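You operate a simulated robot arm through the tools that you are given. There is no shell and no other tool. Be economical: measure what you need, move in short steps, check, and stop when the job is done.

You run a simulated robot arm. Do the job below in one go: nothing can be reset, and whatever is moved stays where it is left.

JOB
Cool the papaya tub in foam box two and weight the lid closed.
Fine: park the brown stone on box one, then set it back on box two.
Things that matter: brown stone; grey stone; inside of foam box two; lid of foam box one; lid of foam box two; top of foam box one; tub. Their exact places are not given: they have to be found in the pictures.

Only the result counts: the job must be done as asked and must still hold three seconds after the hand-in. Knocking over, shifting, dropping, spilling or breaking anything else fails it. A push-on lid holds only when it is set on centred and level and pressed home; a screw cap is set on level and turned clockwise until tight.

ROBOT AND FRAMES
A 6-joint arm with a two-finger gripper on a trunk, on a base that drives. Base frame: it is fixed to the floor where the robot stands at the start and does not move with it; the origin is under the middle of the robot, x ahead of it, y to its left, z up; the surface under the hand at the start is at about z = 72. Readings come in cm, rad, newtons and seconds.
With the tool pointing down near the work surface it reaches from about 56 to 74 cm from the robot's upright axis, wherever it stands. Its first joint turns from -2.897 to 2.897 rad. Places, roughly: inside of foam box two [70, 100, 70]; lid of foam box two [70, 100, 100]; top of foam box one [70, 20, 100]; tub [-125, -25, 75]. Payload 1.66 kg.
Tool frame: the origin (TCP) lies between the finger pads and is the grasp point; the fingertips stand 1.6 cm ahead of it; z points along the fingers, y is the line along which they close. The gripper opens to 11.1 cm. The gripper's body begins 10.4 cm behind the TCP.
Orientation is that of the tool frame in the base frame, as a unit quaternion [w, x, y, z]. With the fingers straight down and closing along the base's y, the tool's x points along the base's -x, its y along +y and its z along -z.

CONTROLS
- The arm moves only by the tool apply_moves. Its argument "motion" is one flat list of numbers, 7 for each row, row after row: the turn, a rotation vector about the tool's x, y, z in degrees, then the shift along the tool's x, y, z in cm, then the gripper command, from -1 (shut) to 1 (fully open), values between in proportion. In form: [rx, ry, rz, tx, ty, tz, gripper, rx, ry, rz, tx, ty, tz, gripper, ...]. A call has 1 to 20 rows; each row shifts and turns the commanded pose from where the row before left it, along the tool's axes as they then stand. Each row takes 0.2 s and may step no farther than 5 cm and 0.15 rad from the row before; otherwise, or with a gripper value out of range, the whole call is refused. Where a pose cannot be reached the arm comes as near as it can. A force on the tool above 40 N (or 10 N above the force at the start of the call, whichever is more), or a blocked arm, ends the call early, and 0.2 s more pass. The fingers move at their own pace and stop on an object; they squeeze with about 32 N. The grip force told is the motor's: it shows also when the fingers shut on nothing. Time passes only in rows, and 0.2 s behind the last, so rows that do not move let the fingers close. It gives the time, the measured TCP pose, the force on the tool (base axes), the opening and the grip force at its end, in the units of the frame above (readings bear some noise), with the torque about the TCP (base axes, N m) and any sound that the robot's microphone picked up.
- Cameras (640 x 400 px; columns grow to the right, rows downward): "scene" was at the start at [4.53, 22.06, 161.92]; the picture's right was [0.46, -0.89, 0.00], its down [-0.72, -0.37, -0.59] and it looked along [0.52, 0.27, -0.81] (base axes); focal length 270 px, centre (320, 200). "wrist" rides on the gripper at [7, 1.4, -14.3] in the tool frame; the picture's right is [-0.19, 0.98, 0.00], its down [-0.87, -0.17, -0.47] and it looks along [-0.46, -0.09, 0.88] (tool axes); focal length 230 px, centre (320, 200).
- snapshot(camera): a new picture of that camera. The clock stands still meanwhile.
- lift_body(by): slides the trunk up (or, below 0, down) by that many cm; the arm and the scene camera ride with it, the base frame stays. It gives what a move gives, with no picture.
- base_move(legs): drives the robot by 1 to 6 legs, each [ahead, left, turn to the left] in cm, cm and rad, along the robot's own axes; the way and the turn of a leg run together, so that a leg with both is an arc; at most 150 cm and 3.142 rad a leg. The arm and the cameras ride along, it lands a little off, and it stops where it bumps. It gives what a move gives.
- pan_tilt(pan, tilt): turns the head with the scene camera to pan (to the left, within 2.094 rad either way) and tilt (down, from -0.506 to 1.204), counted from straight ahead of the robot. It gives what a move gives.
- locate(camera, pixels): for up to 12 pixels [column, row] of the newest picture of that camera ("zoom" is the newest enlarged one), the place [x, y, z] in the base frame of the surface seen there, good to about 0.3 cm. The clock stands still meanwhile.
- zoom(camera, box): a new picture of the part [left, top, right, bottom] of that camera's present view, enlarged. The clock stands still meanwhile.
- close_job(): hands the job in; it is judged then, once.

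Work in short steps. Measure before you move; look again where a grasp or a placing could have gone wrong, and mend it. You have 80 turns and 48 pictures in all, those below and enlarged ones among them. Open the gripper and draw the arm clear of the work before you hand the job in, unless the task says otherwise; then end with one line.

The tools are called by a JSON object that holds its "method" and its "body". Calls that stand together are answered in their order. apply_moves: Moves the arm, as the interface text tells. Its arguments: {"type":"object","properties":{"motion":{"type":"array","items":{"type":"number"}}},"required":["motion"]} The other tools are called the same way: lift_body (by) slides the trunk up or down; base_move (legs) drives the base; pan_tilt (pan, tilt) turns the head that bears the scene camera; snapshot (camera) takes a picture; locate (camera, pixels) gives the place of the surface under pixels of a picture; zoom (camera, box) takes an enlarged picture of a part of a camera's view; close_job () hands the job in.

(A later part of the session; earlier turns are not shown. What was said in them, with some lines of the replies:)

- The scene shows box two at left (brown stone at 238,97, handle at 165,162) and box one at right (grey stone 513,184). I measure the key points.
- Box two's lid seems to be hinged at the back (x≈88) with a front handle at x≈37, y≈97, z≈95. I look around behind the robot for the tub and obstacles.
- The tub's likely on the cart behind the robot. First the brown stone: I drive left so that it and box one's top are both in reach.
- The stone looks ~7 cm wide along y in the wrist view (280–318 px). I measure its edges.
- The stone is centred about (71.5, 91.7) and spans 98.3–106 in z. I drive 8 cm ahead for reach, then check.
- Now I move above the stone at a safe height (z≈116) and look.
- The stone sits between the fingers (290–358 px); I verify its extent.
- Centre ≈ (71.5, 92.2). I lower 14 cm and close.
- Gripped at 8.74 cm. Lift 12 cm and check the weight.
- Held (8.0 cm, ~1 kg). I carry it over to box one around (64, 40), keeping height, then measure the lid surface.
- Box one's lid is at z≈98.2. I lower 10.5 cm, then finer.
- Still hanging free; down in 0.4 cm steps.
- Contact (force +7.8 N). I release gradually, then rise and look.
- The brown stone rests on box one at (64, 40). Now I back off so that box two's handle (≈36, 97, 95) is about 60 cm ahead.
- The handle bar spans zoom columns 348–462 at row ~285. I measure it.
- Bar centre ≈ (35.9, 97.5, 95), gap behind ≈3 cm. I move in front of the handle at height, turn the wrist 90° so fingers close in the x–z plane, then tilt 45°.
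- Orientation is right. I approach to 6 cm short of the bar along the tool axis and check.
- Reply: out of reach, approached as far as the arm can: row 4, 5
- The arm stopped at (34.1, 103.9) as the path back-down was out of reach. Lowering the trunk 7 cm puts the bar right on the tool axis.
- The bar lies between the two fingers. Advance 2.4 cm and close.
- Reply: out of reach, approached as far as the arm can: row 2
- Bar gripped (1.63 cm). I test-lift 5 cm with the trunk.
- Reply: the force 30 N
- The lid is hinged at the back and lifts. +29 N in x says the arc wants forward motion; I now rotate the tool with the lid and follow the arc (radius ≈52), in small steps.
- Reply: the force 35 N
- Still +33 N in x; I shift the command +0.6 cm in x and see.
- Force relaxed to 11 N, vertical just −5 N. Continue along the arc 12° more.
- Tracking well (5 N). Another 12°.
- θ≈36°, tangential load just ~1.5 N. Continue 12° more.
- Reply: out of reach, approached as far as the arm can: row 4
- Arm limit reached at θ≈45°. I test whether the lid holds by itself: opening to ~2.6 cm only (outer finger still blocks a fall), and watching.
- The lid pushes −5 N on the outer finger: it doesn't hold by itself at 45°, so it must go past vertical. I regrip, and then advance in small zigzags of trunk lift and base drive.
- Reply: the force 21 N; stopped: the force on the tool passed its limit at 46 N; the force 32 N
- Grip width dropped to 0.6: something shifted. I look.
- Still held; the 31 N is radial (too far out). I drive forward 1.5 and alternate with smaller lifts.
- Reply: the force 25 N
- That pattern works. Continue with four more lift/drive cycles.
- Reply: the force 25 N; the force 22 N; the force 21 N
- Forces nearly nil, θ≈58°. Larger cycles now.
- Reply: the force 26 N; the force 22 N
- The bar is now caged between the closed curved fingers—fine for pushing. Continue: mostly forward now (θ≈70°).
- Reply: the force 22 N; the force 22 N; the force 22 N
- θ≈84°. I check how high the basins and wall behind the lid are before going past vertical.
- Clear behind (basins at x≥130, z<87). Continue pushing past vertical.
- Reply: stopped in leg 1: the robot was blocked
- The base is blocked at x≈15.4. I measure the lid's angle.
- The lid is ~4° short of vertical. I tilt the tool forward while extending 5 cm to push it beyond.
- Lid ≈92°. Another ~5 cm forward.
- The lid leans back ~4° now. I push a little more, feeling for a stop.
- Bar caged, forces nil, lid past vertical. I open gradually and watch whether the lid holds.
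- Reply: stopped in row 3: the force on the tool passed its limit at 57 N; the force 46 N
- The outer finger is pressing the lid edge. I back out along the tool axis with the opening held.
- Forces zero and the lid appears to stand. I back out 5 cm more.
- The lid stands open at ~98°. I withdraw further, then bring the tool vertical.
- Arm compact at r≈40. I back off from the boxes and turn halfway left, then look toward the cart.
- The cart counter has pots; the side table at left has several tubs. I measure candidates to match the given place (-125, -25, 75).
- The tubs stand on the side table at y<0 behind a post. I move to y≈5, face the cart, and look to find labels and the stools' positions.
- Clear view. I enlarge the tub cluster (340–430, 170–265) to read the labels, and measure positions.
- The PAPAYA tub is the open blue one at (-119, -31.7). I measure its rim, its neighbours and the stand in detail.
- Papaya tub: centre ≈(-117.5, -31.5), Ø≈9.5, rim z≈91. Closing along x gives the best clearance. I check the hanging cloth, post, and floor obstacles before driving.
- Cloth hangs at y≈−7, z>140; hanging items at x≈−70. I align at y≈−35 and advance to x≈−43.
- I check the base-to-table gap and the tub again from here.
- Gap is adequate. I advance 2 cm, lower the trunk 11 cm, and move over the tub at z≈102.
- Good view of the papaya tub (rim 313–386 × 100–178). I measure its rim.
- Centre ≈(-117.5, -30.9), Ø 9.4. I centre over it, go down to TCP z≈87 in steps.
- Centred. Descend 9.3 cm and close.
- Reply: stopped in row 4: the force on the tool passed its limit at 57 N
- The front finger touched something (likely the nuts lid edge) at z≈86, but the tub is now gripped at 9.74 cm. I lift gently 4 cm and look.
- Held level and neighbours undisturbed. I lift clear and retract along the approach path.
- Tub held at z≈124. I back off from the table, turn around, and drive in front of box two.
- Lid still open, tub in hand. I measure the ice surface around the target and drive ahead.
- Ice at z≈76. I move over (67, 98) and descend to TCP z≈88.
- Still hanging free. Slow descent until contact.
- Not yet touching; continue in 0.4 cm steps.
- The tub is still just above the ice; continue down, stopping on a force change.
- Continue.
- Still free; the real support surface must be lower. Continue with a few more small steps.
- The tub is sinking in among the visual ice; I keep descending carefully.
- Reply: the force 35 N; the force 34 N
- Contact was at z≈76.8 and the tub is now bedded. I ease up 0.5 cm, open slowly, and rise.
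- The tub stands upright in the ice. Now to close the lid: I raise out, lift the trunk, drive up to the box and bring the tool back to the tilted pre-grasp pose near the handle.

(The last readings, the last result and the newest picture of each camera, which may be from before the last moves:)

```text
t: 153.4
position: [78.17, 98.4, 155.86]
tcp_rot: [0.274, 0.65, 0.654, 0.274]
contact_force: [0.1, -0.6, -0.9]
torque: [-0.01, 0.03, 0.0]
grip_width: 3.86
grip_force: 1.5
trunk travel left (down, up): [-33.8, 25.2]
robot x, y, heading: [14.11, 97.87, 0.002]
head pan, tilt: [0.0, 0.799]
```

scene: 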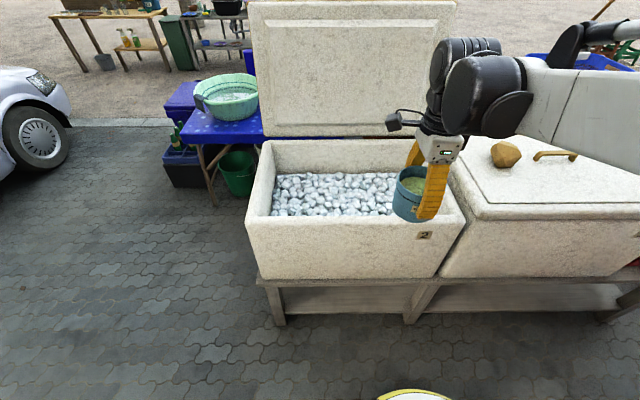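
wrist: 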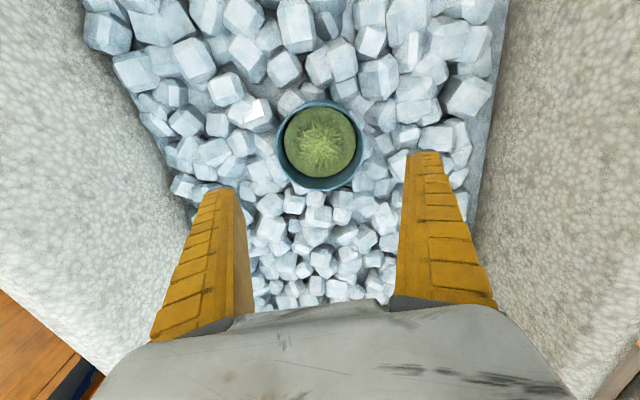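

I nudge the base 1.2 cm, then approach the handle so that the bar sits between the fingers; then look.

{"method": "base_move", "body": {"legs": [[1.2, 0, 0]]}}

{"method": "apply_moves", "body": {"motion": [0, 0, 0, 0.2, 2.4, 2.2, -0.35, 0, 0, 0, 0.2, 2.4, 2.2, -0.35, 0, 0, 0, 0.2, 2.4, 2.2, -0.35, 0, 0, 0, 0, 2.4, 2.2, -0.35, 0, 0, 0, 0, 0, 2, -0.35, 0, 0, 0, 0, 0, 2, -0.35, 0, 0, 0, 0, 0, 2, -0.35, 0, 0, 0, 0, 0, 2, -0.35, 0, 0, 0, 0, 0, 2, -0.35, 0, 0, 0, 0, 0, 2, -0.35, 0, 0, 0, 0, 0, 1.5, -0.35, 0, 0, 0, 0, 0, 0, -0.35]}}

{"method": "snapshot", "body": {"camera": "wrist"}}

```text
t: 154.2
position: [79.38, 98.46, 155.93]
tcp_rot: [0.273, 0.649, 0.655, 0.274]
contact_force: [0.5, -0.5, 0.9]
torque: [-0.01, 0.02, -0.05]
grip_width: 3.87
grip_force: 1.8
trunk travel left (down, up): [-33.8, 25.2]
robot x, y, heading: [15.66, 98.36, 0.002]
head pan, tilt: [0.0, 0.799]
```

```text
t: 156.8
position: [101.81, 99.18, 147.25]
tcp_rot: [0.274, 0.649, 0.654, 0.274]
contact_force: [-2.7, -1.9, 9.1]
torque: [0.01, -0.23, -0.05]
grip_width: 4.21
grip_force: 3.7
trunk travel left (down, up): [-33.8, 25.2]
robot x, y, heading: [15.24, 97.95, 0.007]
head pan, tilt: [0.0, 0.799]
```

```text
5 pictures are left
```

wrist: 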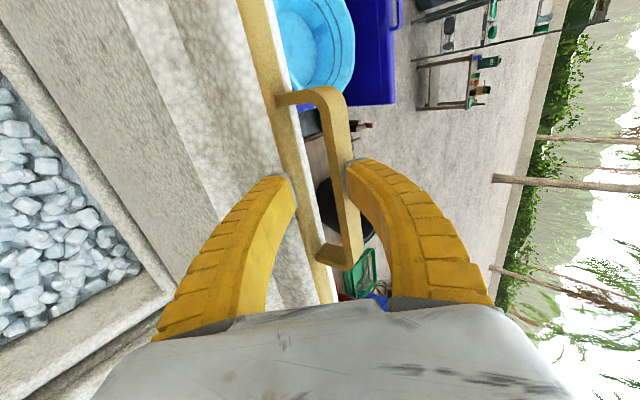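

The bar is between the fingers, nearer the far one. I narrow the opening, shift 0.8 cm toward the bar, advance 2.7 cm and close to cage it as before.

{"method": "apply_moves", "body": {"motion": [0, 0, 0, 0, 0, -0.5, -0.45, 0, 0, 0, 0, 0.5, 0, -0.55, 0, 0, 0, 0, 0.3, 0, -0.55, 0, 0, 0, 0, 0, 1, -0.55, 0, 0, 0, 0, 0, 1, -0.55, 0, 0, 0, 0, 0, 1.2, -0.55, 0, 0, 0, 0, 0, 0, -1, 0, 0, 0, 0, 0, 0, -1, 0, 0, 0, 0, 0, 0, -1]}}

{"method": "snapshot", "body": {"camera": "wrist"}}

```text
t: 158.3
position: [104.49, 99.26, 146.13]
tcp_rot: [0.274, 0.648, 0.654, 0.277]
contact_force: [3.2, -0.2, 17.3]
torque: [0.14, 0.43, 0.18]
grip_width: 1.53
grip_force: 24.6
trunk travel left (down, up): [-33.8, 25.2]
robot x, y, heading: [15.35, 97.78, 0.003]
head pan, tilt: [0.0, 0.799]
stopped in row 7: the force on the tool passed its limit at 41 N (the readings are from after the stop); the commanded pose is now the measured one
```

```text
4 pictures are left
```

wrist: 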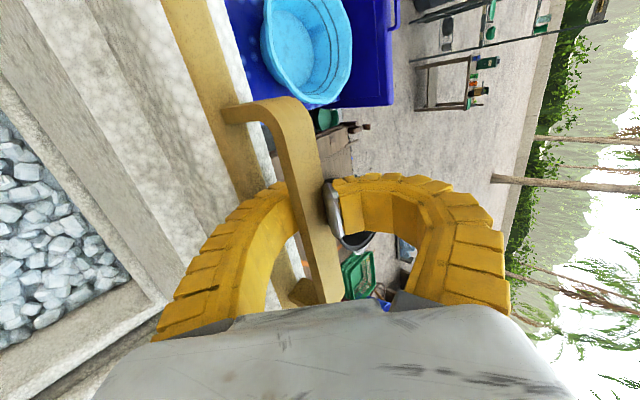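

The bar is held again. I reverse the opening path: arm first to vertical tool, then base/trunk zigzag backwards.

{"method": "apply_moves", "body": {"motion": [3, 0, 0, 0, -0.8, -1, -1, 3, 0, 0, 0, -0.85, -0.95, -1, 3, 0, 0, 0, -0.9, -0.85, -1, 4, 0, 0, 0, -0.95, -0.8, -1, 4, 0, 0, 0, -1, -0.75, -1, 4, 0, 0, 0, -1, -0.7, -1, 4, 0, 0, 0, -1.1, -0.6, -1, 0, 0, 0, 0, -1.3, 0, -1, 5, 0, 0, 0, -1.3, 0, -1, 5, 0, 0, 0, -1.3, 0, -1, 5, 0, 0, 0, -1, 0, -1, 5, 0, 0, 0, 0, 0, -1, 0, 0, 0, 0, 0, 0, -1]}}

{"method": "base_move", "body": {"legs": [[-4, 0, 0]]}}

{"method": "lift_body", "body": {"by": -0.4}}

{"method": "base_move", "body": {"legs": [[-3.5, 0, 0]]}}

{"method": "lift_body", "body": {"by": -0.6}}

{"method": "base_move", "body": {"legs": [[-3.5, 0, 0]]}}

{"method": "lift_body", "body": {"by": -0.7}}

```text
t: 161.1
position: [90.88, 99.02, 145.25]
tcp_rot: [0.005, 0.704, 0.71, 0.004]
contact_force: [0.1, 0.1, 0.7]
torque: [0.0, -0.02, 0.01]
grip_width: 0.0
grip_force: 21.2
trunk travel left (down, up): [-33.8, 25.2]
robot x, y, heading: [15.14, 97.84, 0.009]
head pan, tilt: [0.0, 0.799]
```

```text
t: 162.0
position: [86.87, 99.26, 145.27]
tcp_rot: [0.006, 0.704, 0.71, 0.004]
contact_force: [-0.1, 0.3, -1.7]
torque: [-0.01, -0.04, -0.01]
grip_width: 0.0
grip_force: 21.6
trunk travel left (down, up): [-33.8, 25.2]
robot x, y, heading: [11.4, 97.5, 0.004]
head pan, tilt: [0.0, 0.799]
```

```text
t: 162.6
position: [87.02, 99.24, 144.75]
tcp_rot: [0.006, 0.703, 0.711, 0.004]
contact_force: [0.0, 0.6, 4.6]
torque: [0.03, 0.0, 0.02]
grip_width: 0.0
grip_force: 21.1
trunk travel left (down, up): [-33.4, 25.6]
robot x, y, heading: [11.78, 97.95, 0.009]
head pan, tilt: [0.0, 0.799]
```

```text
t: 163.4
position: [83.38, 99.12, 144.86]
tcp_rot: [0.006, 0.704, 0.71, 0.005]
contact_force: [-0.1, 0.4, -1.6]
torque: [0.01, -0.06, -0.03]
grip_width: 0.0
grip_force: 21.6
trunk travel left (down, up): [-33.4, 25.6]
robot x, y, heading: [7.8, 97.6, 0.005]
head pan, tilt: [0.0, 0.799]
```

```text
t: 163.9
position: [83.36, 99.19, 144.15]
tcp_rot: [0.005, 0.703, 0.711, 0.004]
contact_force: [-1.3, 1.2, 6.8]
torque: [0.01, 0.05, 0.04]
grip_width: 0.0
grip_force: 20.1
trunk travel left (down, up): [-32.8, 26.2]
robot x, y, heading: [8.08, 98.15, 0.008]
head pan, tilt: [0.0, 0.799]
```

```text
t: 164.8
position: [79.8, 99.16, 144.27]
tcp_rot: [0.005, 0.704, 0.71, 0.004]
contact_force: [0.3, -0.6, -2.8]
torque: [0.03, -0.05, -0.01]
grip_width: 0.6
grip_force: 21.3
trunk travel left (down, up): [-32.8, 26.2]
robot x, y, heading: [4.89, 97.67, 0.008]
head pan, tilt: [0.0, 0.799]
```

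```text
t: 165.4
position: [79.94, 99.21, 143.67]
tcp_rot: [0.005, 0.704, 0.71, 0.005]
contact_force: [-1.4, 0.4, 5.7]
torque: [-0.01, 0.01, 0.05]
grip_width: 0.0
grip_force: 20.4
trunk travel left (down, up): [-32.1, 26.9]
robot x, y, heading: [4.56, 97.58, 0.007]
head pan, tilt: [0.0, 0.799]
```

The lid is following with small forces. I continue the mirrored sequence down to θ≈45°.

{"method": "base_move", "body": {"legs": [[-3.5, 0, 0]]}}

{"method": "lift_body", "body": {"by": -0.8}}

{"method": "base_move", "body": {"legs": [[-3, 0, 0]]}}

{"method": "lift_body", "body": {"by": -0.9}}

{"method": "base_move", "body": {"legs": [[-2.4, 0, 0]]}}

{"method": "lift_body", "body": {"by": -1.0}}

{"method": "base_move", "body": {"legs": [[-2.3, 0, 0]]}}

{"method": "lift_body", "body": {"by": -1.0}}

{"method": "base_move", "body": {"legs": [[-2.3, 0, 0]]}}

{"method": "lift_body", "body": {"by": -1.1}}

{"method": "base_move", "body": {"legs": [[-2.3, 0, 0]]}}

{"method": "lift_body", "body": {"by": -1.2}}

{"method": "base_move", "body": {"legs": [[-2.1, 0, 0]]}}

{"method": "lift_body", "body": {"by": -1.0}}

{"method": "base_move", "body": {"legs": [[-1.6, 0, 0]]}}

{"method": "lift_body", "body": {"by": -1.0}}

{"method": "base_move", "body": {"legs": [[-1.6, 0, 0]]}}

{"method": "lift_body", "body": {"by": -1.0}}

{"method": "base_move", "body": {"legs": [[-1.6, 0, 0]]}}

{"method": "snapshot", "body": {"camera": "wrist"}}

```text
t: 166.2
position: [76.68, 99.18, 143.49]
tcp_rot: [0.005, 0.704, 0.711, 0.004]
contact_force: [1.0, 0.3, -4.8]
torque: [-0.03, 0.03, -0.01]
grip_width: 0.62
grip_force: 22.3
trunk travel left (down, up): [-32.1, 26.9]
robot x, y, heading: [0.87, 97.75, 0.009]
head pan, tilt: [0.0, 0.799]
```

```text
t: 166.8
position: [76.49, 99.26, 142.79]
tcp_rot: [0.006, 0.704, 0.711, 0.004]
contact_force: [-1.3, -1.5, 1.9]
torque: [-0.03, 0.04, 0.01]
grip_width: 0.0
grip_force: 21.2
trunk travel left (down, up): [-31.3, 27.7]
robot x, y, heading: [1.21, 97.86, 0.005]
head pan, tilt: [0.0, 0.799]
```

```text
t: 167.6
position: [73.73, 99.09, 142.64]
tcp_rot: [0.005, 0.704, 0.71, 0.004]
contact_force: [1.2, 1.0, -5.2]
torque: [-0.01, 0.03, -0.01]
grip_width: 0.59
grip_force: 22.9
trunk travel left (down, up): [-31.3, 27.7]
robot x, y, heading: [-1.6, 97.65, 0.004]
head pan, tilt: [0.0, 0.799]
```

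```text
t: 168.2
position: [73.75, 99.03, 141.76]
tcp_rot: [0.005, 0.704, 0.71, 0.005]
contact_force: [-0.8, 0.5, 0.0]
torque: [0.03, -0.05, -0.03]
grip_width: 0.01
grip_force: 22.2
trunk travel left (down, up): [-30.4, 28.6]
robot x, y, heading: [-1.45, 97.58, 0.006]
head pan, tilt: [0.0, 0.799]
```

```text
t: 169.0
position: [71.41, 99.14, 141.85]
tcp_rot: [0.005, 0.704, 0.71, 0.005]
contact_force: [-0.1, -0.7, -4.3]
torque: [-0.02, 0.01, -0.04]
grip_width: 0.61
grip_force: 22.8
trunk travel left (down, up): [-30.4, 28.6]
robot x, y, heading: [-3.69, 97.68, 0.009]
head pan, tilt: [0.0, 0.799]
```

```text
t: 169.6
position: [71.34, 99.06, 140.84]
tcp_rot: [0.005, 0.704, 0.711, 0.004]
contact_force: [-1.6, -0.2, 1.7]
torque: [-0.01, 0.02, -0.01]
grip_width: 0.0
grip_force: 22.1
trunk travel left (down, up): [-29.4, 29.6]
robot x, y, heading: [-4.01, 97.62, 0.007]
head pan, tilt: [0.0, 0.799]
```

```text
t: 170.4
position: [69.08, 98.93, 140.84]
tcp_rot: [0.006, 0.705, 0.71, 0.004]
contact_force: [0.4, -0.2, -2.4]
torque: [-0.01, -0.02, 0.01]
grip_width: 0.59
grip_force: 22.5
trunk travel left (down, up): [-29.4, 29.6]
robot x, y, heading: [-6.26, 97.61, 0.001]
head pan, tilt: [0.0, 0.799]
```

```text
t: 171.0
position: [69.07, 99.02, 139.82]
tcp_rot: [0.006, 0.705, 0.71, 0.004]
contact_force: [-1.3, -0.3, -0.3]
torque: [-0.03, -0.06, -0.01]
grip_width: 0.04
grip_force: 22.0
trunk travel left (down, up): [-28.4, 30.6]
robot x, y, heading: [-6.28, 97.88, 0.007]
head pan, tilt: [0.0, 0.799]
```

```text
t: 171.8
position: [66.84, 98.96, 139.78]
tcp_rot: [0.004, 0.705, 0.71, 0.004]
contact_force: [1.2, 0.0, -3.3]
torque: [-0.02, 0.03, -0.04]
grip_width: 0.61
grip_force: 22.9
trunk travel left (down, up): [-28.4, 30.6]
robot x, y, heading: [-8.36, 97.82, 0.002]
head pan, tilt: [0.0, 0.799]
```

```text
t: 172.3
position: [66.87, 98.87, 138.69]
tcp_rot: [0.006, 0.705, 0.71, 0.003]
contact_force: [-0.7, 0.5, -0.1]
torque: [0.03, -0.01, -0.01]
grip_width: 0.0
grip_force: 22.7
trunk travel left (down, up): [-27.3, 31.7]
robot x, y, heading: [-8.74, 97.65, 0.008]
head pan, tilt: [0.0, 0.799]
```

```text
t: 173.2
position: [64.65, 98.94, 138.71]
tcp_rot: [0.004, 0.704, 0.71, 0.004]
contact_force: [2.7, -0.6, -5.8]
torque: [0.02, 0.02, 0.02]
grip_width: 0.0
grip_force: 23.8
trunk travel left (down, up): [-27.3, 31.7]
robot x, y, heading: [-10.9, 97.51, 0.002]
head pan, tilt: [0.0, 0.799]
```

```text
t: 173.8
position: [64.57, 98.97, 137.37]
tcp_rot: [0.006, 0.705, 0.709, 0.005]
contact_force: [-1.1, 0.9, -0.6]
torque: [0.03, -0.07, -0.01]
grip_width: 0.02
grip_force: 22.5
trunk travel left (down, up): [-26.1, 32.9]
robot x, y, heading: [-11.25, 98.01, 0.005]
head pan, tilt: [0.0, 0.799]
```

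```text
t: 174.6
position: [62.51, 98.87, 137.47]
tcp_rot: [0.005, 0.705, 0.709, 0.004]
contact_force: [2.1, 0.0, -6.2]
torque: [-0.02, 0.04, -0.02]
grip_width: 0.01
grip_force: 23.8
trunk travel left (down, up): [-26.1, 32.9]
robot x, y, heading: [-12.89, 97.7, 0.005]
head pan, tilt: [0.0, 0.799]
```

```text
t: 175.1
position: [62.42, 99.06, 136.51]
tcp_rot: [0.006, 0.704, 0.71, 0.005]
contact_force: [0.2, -0.4, -1.3]
torque: [0.01, -0.09, -0.02]
grip_width: 0.02
grip_force: 22.7
trunk travel left (down, up): [-25.1, 33.9]
robot x, y, heading: [-13.11, 97.43, 0.004]
head pan, tilt: [0.0, 0.799]
```

```text
t: 175.9
position: [60.91, 99.0, 136.43]
tcp_rot: [0.005, 0.704, 0.71, 0.004]
contact_force: [2.6, -0.5, -6.5]
torque: [-0.03, 0.08, -0.02]
grip_width: 0.02
grip_force: 23.2
trunk travel left (down, up): [-25.1, 33.9]
robot x, y, heading: [-15.03, 97.71, 0.008]
head pan, tilt: [0.0, 0.799]
```

```text
t: 176.5
position: [60.8, 98.93, 135.42]
tcp_rot: [0.005, 0.705, 0.71, 0.005]
contact_force: [-0.6, 0.1, -0.6]
torque: [-0.02, -0.05, -0.02]
grip_width: 0.04
grip_force: 22.5
trunk travel left (down, up): [-24.1, 34.9]
robot x, y, heading: [-14.68, 97.74, 0.006]
head pan, tilt: [0.0, 0.799]
```

```text
t: 177.2
position: [59.55, 98.86, 135.42]
tcp_rot: [0.006, 0.705, 0.709, 0.004]
contact_force: [3.1, -0.1, -6.5]
torque: [-0.01, 0.08, 0.0]
grip_width: 0.02
grip_force: 23.7
trunk travel left (down, up): [-24.1, 34.9]
robot x, y, heading: [-15.9, 97.71, 0.007]
head pan, tilt: [0.0, 0.799]
```

```text
t: 177.8
position: [59.32, 98.84, 134.52]
tcp_rot: [0.006, 0.705, 0.709, 0.005]
contact_force: [-0.5, 0.3, -0.5]
torque: [-0.01, -0.02, 0.02]
grip_width: 0.0
grip_force: 22.6
trunk travel left (down, up): [-23.1, 35.9]
robot x, y, heading: [-16.17, 97.76, 0.008]
head pan, tilt: [0.0, 0.799]
```

```text
t: 178.6
position: [57.93, 99.01, 134.37]
tcp_rot: [0.005, 0.704, 0.71, 0.004]
contact_force: [4.9, -0.3, -8.9]
torque: [-0.02, 0.15, 0.0]
grip_width: 0.0
grip_force: 24.1
trunk travel left (down, up): [-23.1, 35.9]
robot x, y, heading: [-17.79, 97.29, 0.001]
head pan, tilt: [0.0, 0.799]
```

```text
3 pictures are left
```

wrist: 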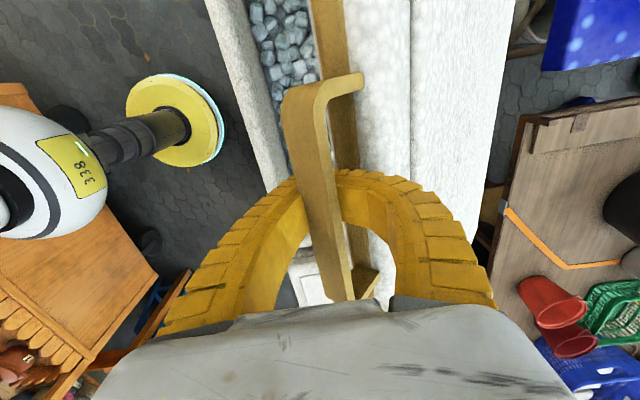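

The bar rides in the closed fingertips at θ≈52°. I follow the arc down with the arm (tool vertical).

{"method": "apply_moves", "body": {"motion": [0, 0, 0, 0, -4, 2.8, -1, 0, 0, 0, 0, -2.6, 2.6, -1, 0, 0, 0, 0, -2.5, 2.7, -1, 0, 0, 0, 0, -2.3, 2.9, -1, 0, 0, 0, 0, -2, 3, -1, 0, 0, 0, 0, -1.8, 3.2, -1, 0, 0, 0, 0, -1.7, 3.3, -1, 0, 0, 0, 0, -1.3, 3.4, -1, 0, 0, 0, 0, 0, 0, -1]}}

{"method": "apply_moves", "body": {"motion": [0, 0, 0, 0, -1.2, 3.5, -1, 0, 0, 0, 0, -0.9, 3.6, -1, 0, 0, 0, 0, -0.6, 3.6, -1, 0, 0, 0, 0, -0.4, 3.6, -1, 0, 0, 0, 0, -0.1, 2.5, -1, 0, 0, 0, 0, 0, 0, -1]}}

{"method": "snapshot", "body": {"camera": "wrist"}}

```text
t: 180.6
position: [39.57, 98.98, 110.29]
tcp_rot: [0.006, 0.703, 0.711, 0.005]
contact_force: [-12.1, 15.5, 4.0]
torque: [-0.54, -0.93, 0.4]
grip_width: 0.59
grip_force: 24.2
trunk travel left (down, up): [-23.1, 35.9]
robot x, y, heading: [-17.62, 97.84, 0.007]
head pan, tilt: [0.0, 0.799]
```

```text
t: 181.4
position: [36.74, 98.79, 100.32]
tcp_rot: [0.005, 0.704, 0.71, 0.003]
contact_force: [-23.7, 2.1, 5.2]
torque: [0.07, -1.53, -0.1]
grip_width: 0.59
grip_force: 25.9
trunk travel left (down, up): [-23.1, 35.9]
robot x, y, heading: [-17.81, 97.21, 0.004]
head pan, tilt: [0.0, 0.799]
stopped in row 4: the force on the tool passed its limit at 43 N (the readings are from after the stop); the commanded pose is now the measured one
```

```text
2 pictures are left
```

wrist: 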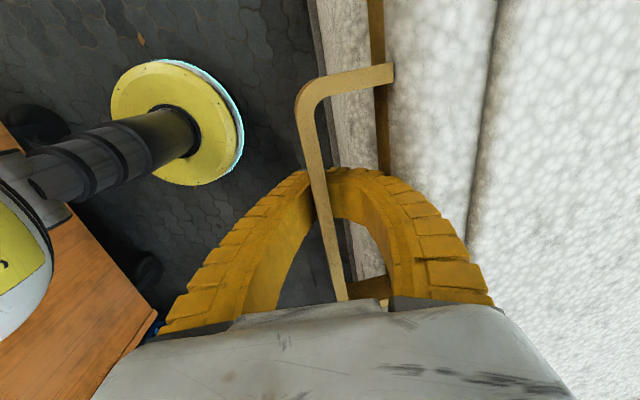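

Lid nearly closed (~8°), the inner finger rubbing the lid edge. I shift back 1 cm, lower the rest, then open a little and rise free.

{"method": "apply_moves", "body": {"motion": [0, 0, 0, 0, -0.8, 0, -1, 0, 0, 0, 0, -0.3, 1.5, -1, 0, 0, 0, 0, -0.1, 1.5, -1, 0, 0, 0, 0, 0, 1.5, -1, 0, 0, 0, 0, 0, 1.2, -1, 0, 0, 0, 0, 0, 0, -1]}}

{"method": "apply_moves", "body": {"motion": [0, 0, 0, 0, -0.3, 0, -0.6, 0, 0, 0, 0, 0, 0, -0.5, 0, 0, 0, 0, 0, 0, -0.5, 0, 0, 0, 0, 0, -1, -0.5, 0, 0, 0, 0, 0, -2, -0.5, 0, 0, 0, 0, 0, -3, -0.5, 0, 0, 0, 0, 0, -4, -0.5, 0, 0, 0, 0, 0, -4, -0.5, 0, 0, 0, 0, 0, -4, -0.5, 0, 0, 0, 0, 0, -4, 1, 0, 0, 0, 0, 0, 0, 1]}}

{"method": "snapshot", "body": {"camera": "scene"}}

{"method": "locate", "body": {"camera": "scene", "pixels": [[320, 150], [300, 180], [400, 190], [330, 210], [505, 155], [280, 215]]}}

```text
t: 182.8
position: [35.52, 98.74, 94.47]
tcp_rot: [0.005, 0.705, 0.71, 0.003]
contact_force: [-17.7, 7.8, 1.0]
torque: [-0.21, -1.03, 0.09]
grip_width: 0.06
grip_force: 26.9
trunk travel left (down, up): [-23.1, 35.9]
robot x, y, heading: [-18.14, 97.7, 0.005]
head pan, tilt: [0.0, 0.799]
```

```text
t: 185.2
position: [35.19, 98.98, 116.49]
tcp_rot: [0.005, 0.705, 0.709, 0.002]
contact_force: [-0.4, 0.3, -0.1]
torque: [-0.05, -0.03, 0.0]
grip_width: 11.09
grip_force: 0.1
trunk travel left (down, up): [-23.1, 35.9]
robot x, y, heading: [-17.7, 97.53, 0.003]
head pan, tilt: [0.0, 0.799]
```

```text
1 pictures are left
```

scene: 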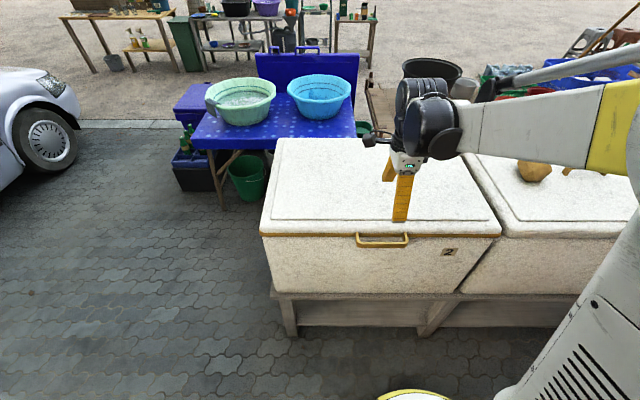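

```text
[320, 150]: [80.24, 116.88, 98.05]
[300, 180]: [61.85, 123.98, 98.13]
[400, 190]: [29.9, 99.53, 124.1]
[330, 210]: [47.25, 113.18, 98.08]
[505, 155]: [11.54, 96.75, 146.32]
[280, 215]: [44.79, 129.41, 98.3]
```

The lid lies closed and level (z≈98.1 everywhere). Now the brown stone: drive back to the earlier spot, turn the wrist 90° and move over it.

{"method": "base_move", "body": {"legs": [[26, -26.5, 0]]}}

{"method": "apply_moves", "body": {"motion": [0, 0, -8.182, 0, 0, 0, 1, 0, 0, -8.182, 0, 0, 0, 1, 0, 0, -8.182, 0, 0, 0, 1, 0, 0, -8.182, 0, 0, 0, 1, 0, 0, -8.182, 0, 0, 0, 1, 0, 0, -8.182, 0, 0, 0, 1, 0, 0, -8.182, 0, 0, 0, 1, 0, 0, -8.182, 0, 0, 0, 1, 0, 0, -8.182, 0, 0, 0, 1, 0, 0, -8.182, 0, 0, 0, 1, 0, 0, -8.18, 0, 0, 0, 1, 0, 0, 0, -0.3, -4, 0, 1, 0, 0, 0, -0.3, -4, 0, 1, 0, 0, 0, -0.3, -4, 0, 1, 0, 0, 0, -0.3, -4, 0, 1, 0, 0, 0, -0.3, -4, 0, 1, 0, 0, 0, -0.3, -4, 0, 1, 0, 0, 0, -0.3, -4, 0, 1, 0, 0, 0, 0, 0, 0, 1]}}

{"method": "snapshot", "body": {"camera": "wrist"}}

```text
t: 187.6
position: [61.85, 73.79, 116.53]
tcp_rot: [0.003, 0.702, 0.712, 0.003]
contact_force: [0.1, 0.0, 0.4]
torque: [0.04, 0.03, 0.02]
grip_width: 11.11
grip_force: 0.0
trunk travel left (down, up): [-23.1, 35.9]
robot x, y, heading: [8.39, 72.08, 0.011]
head pan, tilt: [0.0, 0.799]
```

```text
t: 191.6
position: [64.35, 46.03, 116.92]
tcp_rot: [0.005, -0.007, 1.0, -0.003]
contact_force: [0.5, -0.7, -0.4]
torque: [-0.01, 0.02, -0.03]
grip_width: 11.11
grip_force: 0.0
trunk travel left (down, up): [-23.1, 35.9]
robot x, y, heading: [8.51, 71.78, 0.016]
head pan, tilt: [0.0, 0.799]
```

```text
0 pictures are left
```

wrist: 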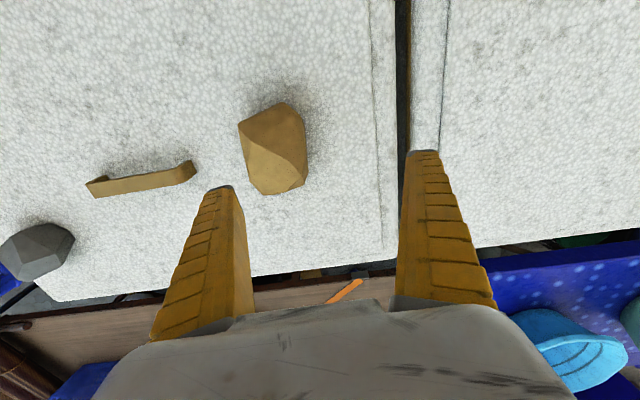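

The stone is where I left it (≈64, 40.3). I shift 5.7 cm, descend, grip and lift.

{"method": "apply_moves", "body": {"motion": [0, 0, 0, 0.2, -2.9, 0, 1, 0, 0, 0, 0.2, -2.85, 0, 1, 0, 0, 0, 0, 0, 4, 1, 0, 0, 0, 0, 0, 4, 1, 0, 0, 0, 0, 0, 4, 1, 0, 0, 0, 0, 0, 2.1, 1, 0, 0, 0, 0, 0, 0, 1]}}

{"method": "apply_moves", "body": {"motion": [0, 0, 0, 0, 0, 0, -1, 0, 0, 0, 0, 0, 0, -1, 0, 0, 0, 0, 0, 0, -1, 0, 0, 0, 0, 0, 0, -1, 0, 0, 0, 0, 0, -1.5, -1, 0, 0, 0, 0, 0, -3, -1, 0, 0, 0, 0, 0, -3.5, -1, 0, 0, 0, 0, 0, -4, -1, 0, 0, 0, 0, 0, 0, -1]}}

```text
t: 193.2
position: [63.93, 40.02, 102.38]
tcp_rot: [0.005, -0.007, 1.0, -0.002]
contact_force: [0.3, -0.4, 0.1]
torque: [0.03, 0.01, 0.02]
grip_width: 11.09
grip_force: 0.0
trunk travel left (down, up): [-23.1, 35.9]
robot x, y, heading: [8.8, 72.0, 0.016]
head pan, tilt: [0.0, 0.799]
```

```text
t: 195.2
position: [64.06, 40.18, 114.51]
tcp_rot: [0.004, -0.007, 1.0, -0.001]
contact_force: [0.4, 0.6, -11.0]
torque: [0.0, 0.11, 0.01]
grip_width: 8.01
grip_force: 32.9
trunk travel left (down, up): [-23.1, 35.9]
robot x, y, heading: [8.5, 71.85, 0.016]
head pan, tilt: [0.0, 0.799]
5 turns are left
```

Stone held (11 N). I carry it to about (70, 92) over box two and descend to just above the lid.

{"method": "apply_moves", "body": {"motion": [0, 0, 0, -0.46, 4, 0, -1, 0, 0, 0, -0.46, 4, 0, -1, 0, 0, 0, -0.46, 4, 0, -1, 0, 0, 0, -0.46, 4, 0, -1, 0, 0, 0, -0.46, 4, 0, -1, 0, 0, 0, -0.46, 4, 0, -1, 0, 0, 0, -0.46, 4, 0, -1, 0, 0, 0, -0.46, 4, 0, -1, 0, 0, 0, -0.46, 4, 0, -1, 0, 0, 0, -0.46, 4, 0, -1, 0, 0, 0, -0.46, 4, 0, -1, 0, 0, 0, -0.46, 4, 0, -1, 0, 0, 0, -0.46, 4, 0, -1, 0, 0, 0, 0, 0, 0, -1]}}

{"method": "apply_moves", "body": {"motion": [0, 0, 0, 0, 0, 4, -1, 0, 0, 0, 0, 0, 4, -1, 0, 0, 0, 0, 0, 2, -1, 0, 0, 0, 0, 0, 1.2, -1, 0, 0, 0, 0, 0, 0, -1]}}

{"method": "apply_moves", "body": {"motion": [0, 0, 0, 0, 0, 0.3, -1, 0, 0, 0, 0, 0, 0, -1]}}

```text
t: 198.2
position: [69.5, 92.26, 114.28]
tcp_rot: [0.004, -0.007, 1.0, -0.002]
contact_force: [-0.3, 0.1, -9.8]
torque: [0.03, 0.11, 0.02]
grip_width: 7.95
grip_force: 31.3
trunk travel left (down, up): [-23.1, 35.9]
robot x, y, heading: [8.46, 72.02, 0.014]
head pan, tilt: [0.0, 0.799]
```

```text
t: 199.4
position: [69.36, 92.21, 103.11]
tcp_rot: [0.004, -0.007, 1.0, -0.001]
contact_force: [-0.4, -0.1, -10.4]
torque: [-0.01, 0.08, 0.02]
grip_width: 7.98
grip_force: 32.0
trunk travel left (down, up): [-23.1, 35.9]
robot x, y, heading: [8.21, 71.85, 0.014]
head pan, tilt: [0.0, 0.799]
```

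```text
t: 200.0
position: [69.32, 92.25, 102.83]
tcp_rot: [0.004, -0.007, 1.0, -0.002]
contact_force: [0.4, 0.7, -10.0]
torque: [0.03, 0.14, 0.04]
grip_width: 7.99
grip_force: 32.0
trunk travel left (down, up): [-23.1, 35.9]
robot x, y, heading: [8.7, 71.8, 0.015]
head pan, tilt: [0.0, 0.799]
4 turns are left
```

Nearly there; two more 0.3 cm steps.

{"method": "apply_moves", "body": {"motion": [0, 0, 0, 0, 0, 0.3, -1, 0, 0, 0, 0, 0, 0, -1]}}

{"method": "apply_moves", "body": {"motion": [0, 0, 0, 0, 0, 0.25, -1, 0, 0, 0, 0, 0, 0, -1]}}

```text
t: 200.6
position: [69.22, 92.15, 102.63]
tcp_rot: [0.005, -0.007, 1.0, -0.002]
contact_force: [2.4, 4.6, 13.9]
torque: [-0.79, -0.2, 0.11]
grip_width: 8.03
grip_force: 31.8
trunk travel left (down, up): [-23.1, 35.9]
robot x, y, heading: [8.54, 72.01, 0.011]
head pan, tilt: [0.0, 0.799]
```

```text
t: 201.2
position: [69.08, 92.21, 102.38]
tcp_rot: [0.006, -0.007, 1.0, -0.001]
contact_force: [1.6, 7.4, 17.4]
torque: [-0.62, -0.51, 0.13]
grip_width: 8.1
grip_force: 32.0
trunk travel left (down, up): [-23.1, 35.9]
robot x, y, heading: [8.84, 72.36, 0.015]
head pan, tilt: [0.0, 0.799]
3 turns are left
```

Contact made (+17 N). I open gradually, rise straight up, and check the stone's place with locate on the scene... via a fresh reading of the force only.

{"method": "apply_moves", "body": {"motion": [0, 0, 0, 0, 0, -0.2, -1, 0, 0, 0, 0, 0, 0, 0.5, 0, 0, 0, 0, 0, 0, 0.7, 0, 0, 0, 0, 0, 0, 1, 0, 0, 0, 0, 0, 0, 1, 0, 0, 0, 0, 0, -2, 1, 0, 0, 0, 0, 0, -4, 1, 0, 0, 0, 0, 0, -4, 1, 0, 0, 0, 0, 0, -4, 1, 0, 0, 0, 0, 0, -4, 1, 0, 0, 0, 4, 0, -2, 1, 0, 0, 0, 4, 0, 0, 1, 0, 0, 0, 4, 0, 0, 1, 0, 0, 0, 0, 0, 0, 1]}}

{"method": "base_move", "body": {"legs": [[-15, 0, 0]]}}

```text
t: 204.2
position: [57.65, 91.89, 122.49]
tcp_rot: [0.004, -0.007, 1.0, -0.002]
contact_force: [1.0, -0.2, -1.1]
torque: [-0.01, 0.0, 0.02]
grip_width: 11.09
grip_force: 0.1
trunk travel left (down, up): [-23.1, 35.9]
robot x, y, heading: [8.61, 72.29, 0.014]
head pan, tilt: [0.0, 0.799]
```

```text
t: 205.6
position: [42.27, 91.8, 122.53]
tcp_rot: [0.005, -0.008, 1.0, -0.002]
contact_force: [-1.3, 0.6, 0.6]
torque: [0.0, -0.04, 0.03]
grip_width: 11.07
grip_force: 0.0
trunk travel left (down, up): [-23.1, 35.9]
robot x, y, heading: [-6.36, 71.64, 0.013]
head pan, tilt: [0.0, 0.799]
2 turns are left
```

The hand is empty and clear, the lid closed with the stone on it; I hand in.

{"method": "close_job", "body": {}}

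```text
The job is handed in.
```

The papaya tub is in the ice in foam box two, the lid is closed and level, and the brown stone is back on the lid. I had no pictures left, so I judged the stone's final placing by force readings only. While I gripped the tub, one finger pressed something next to it, probably the edge of the nuts tub's lid, with about 57 N. The next picture showed nothing disturbed there.
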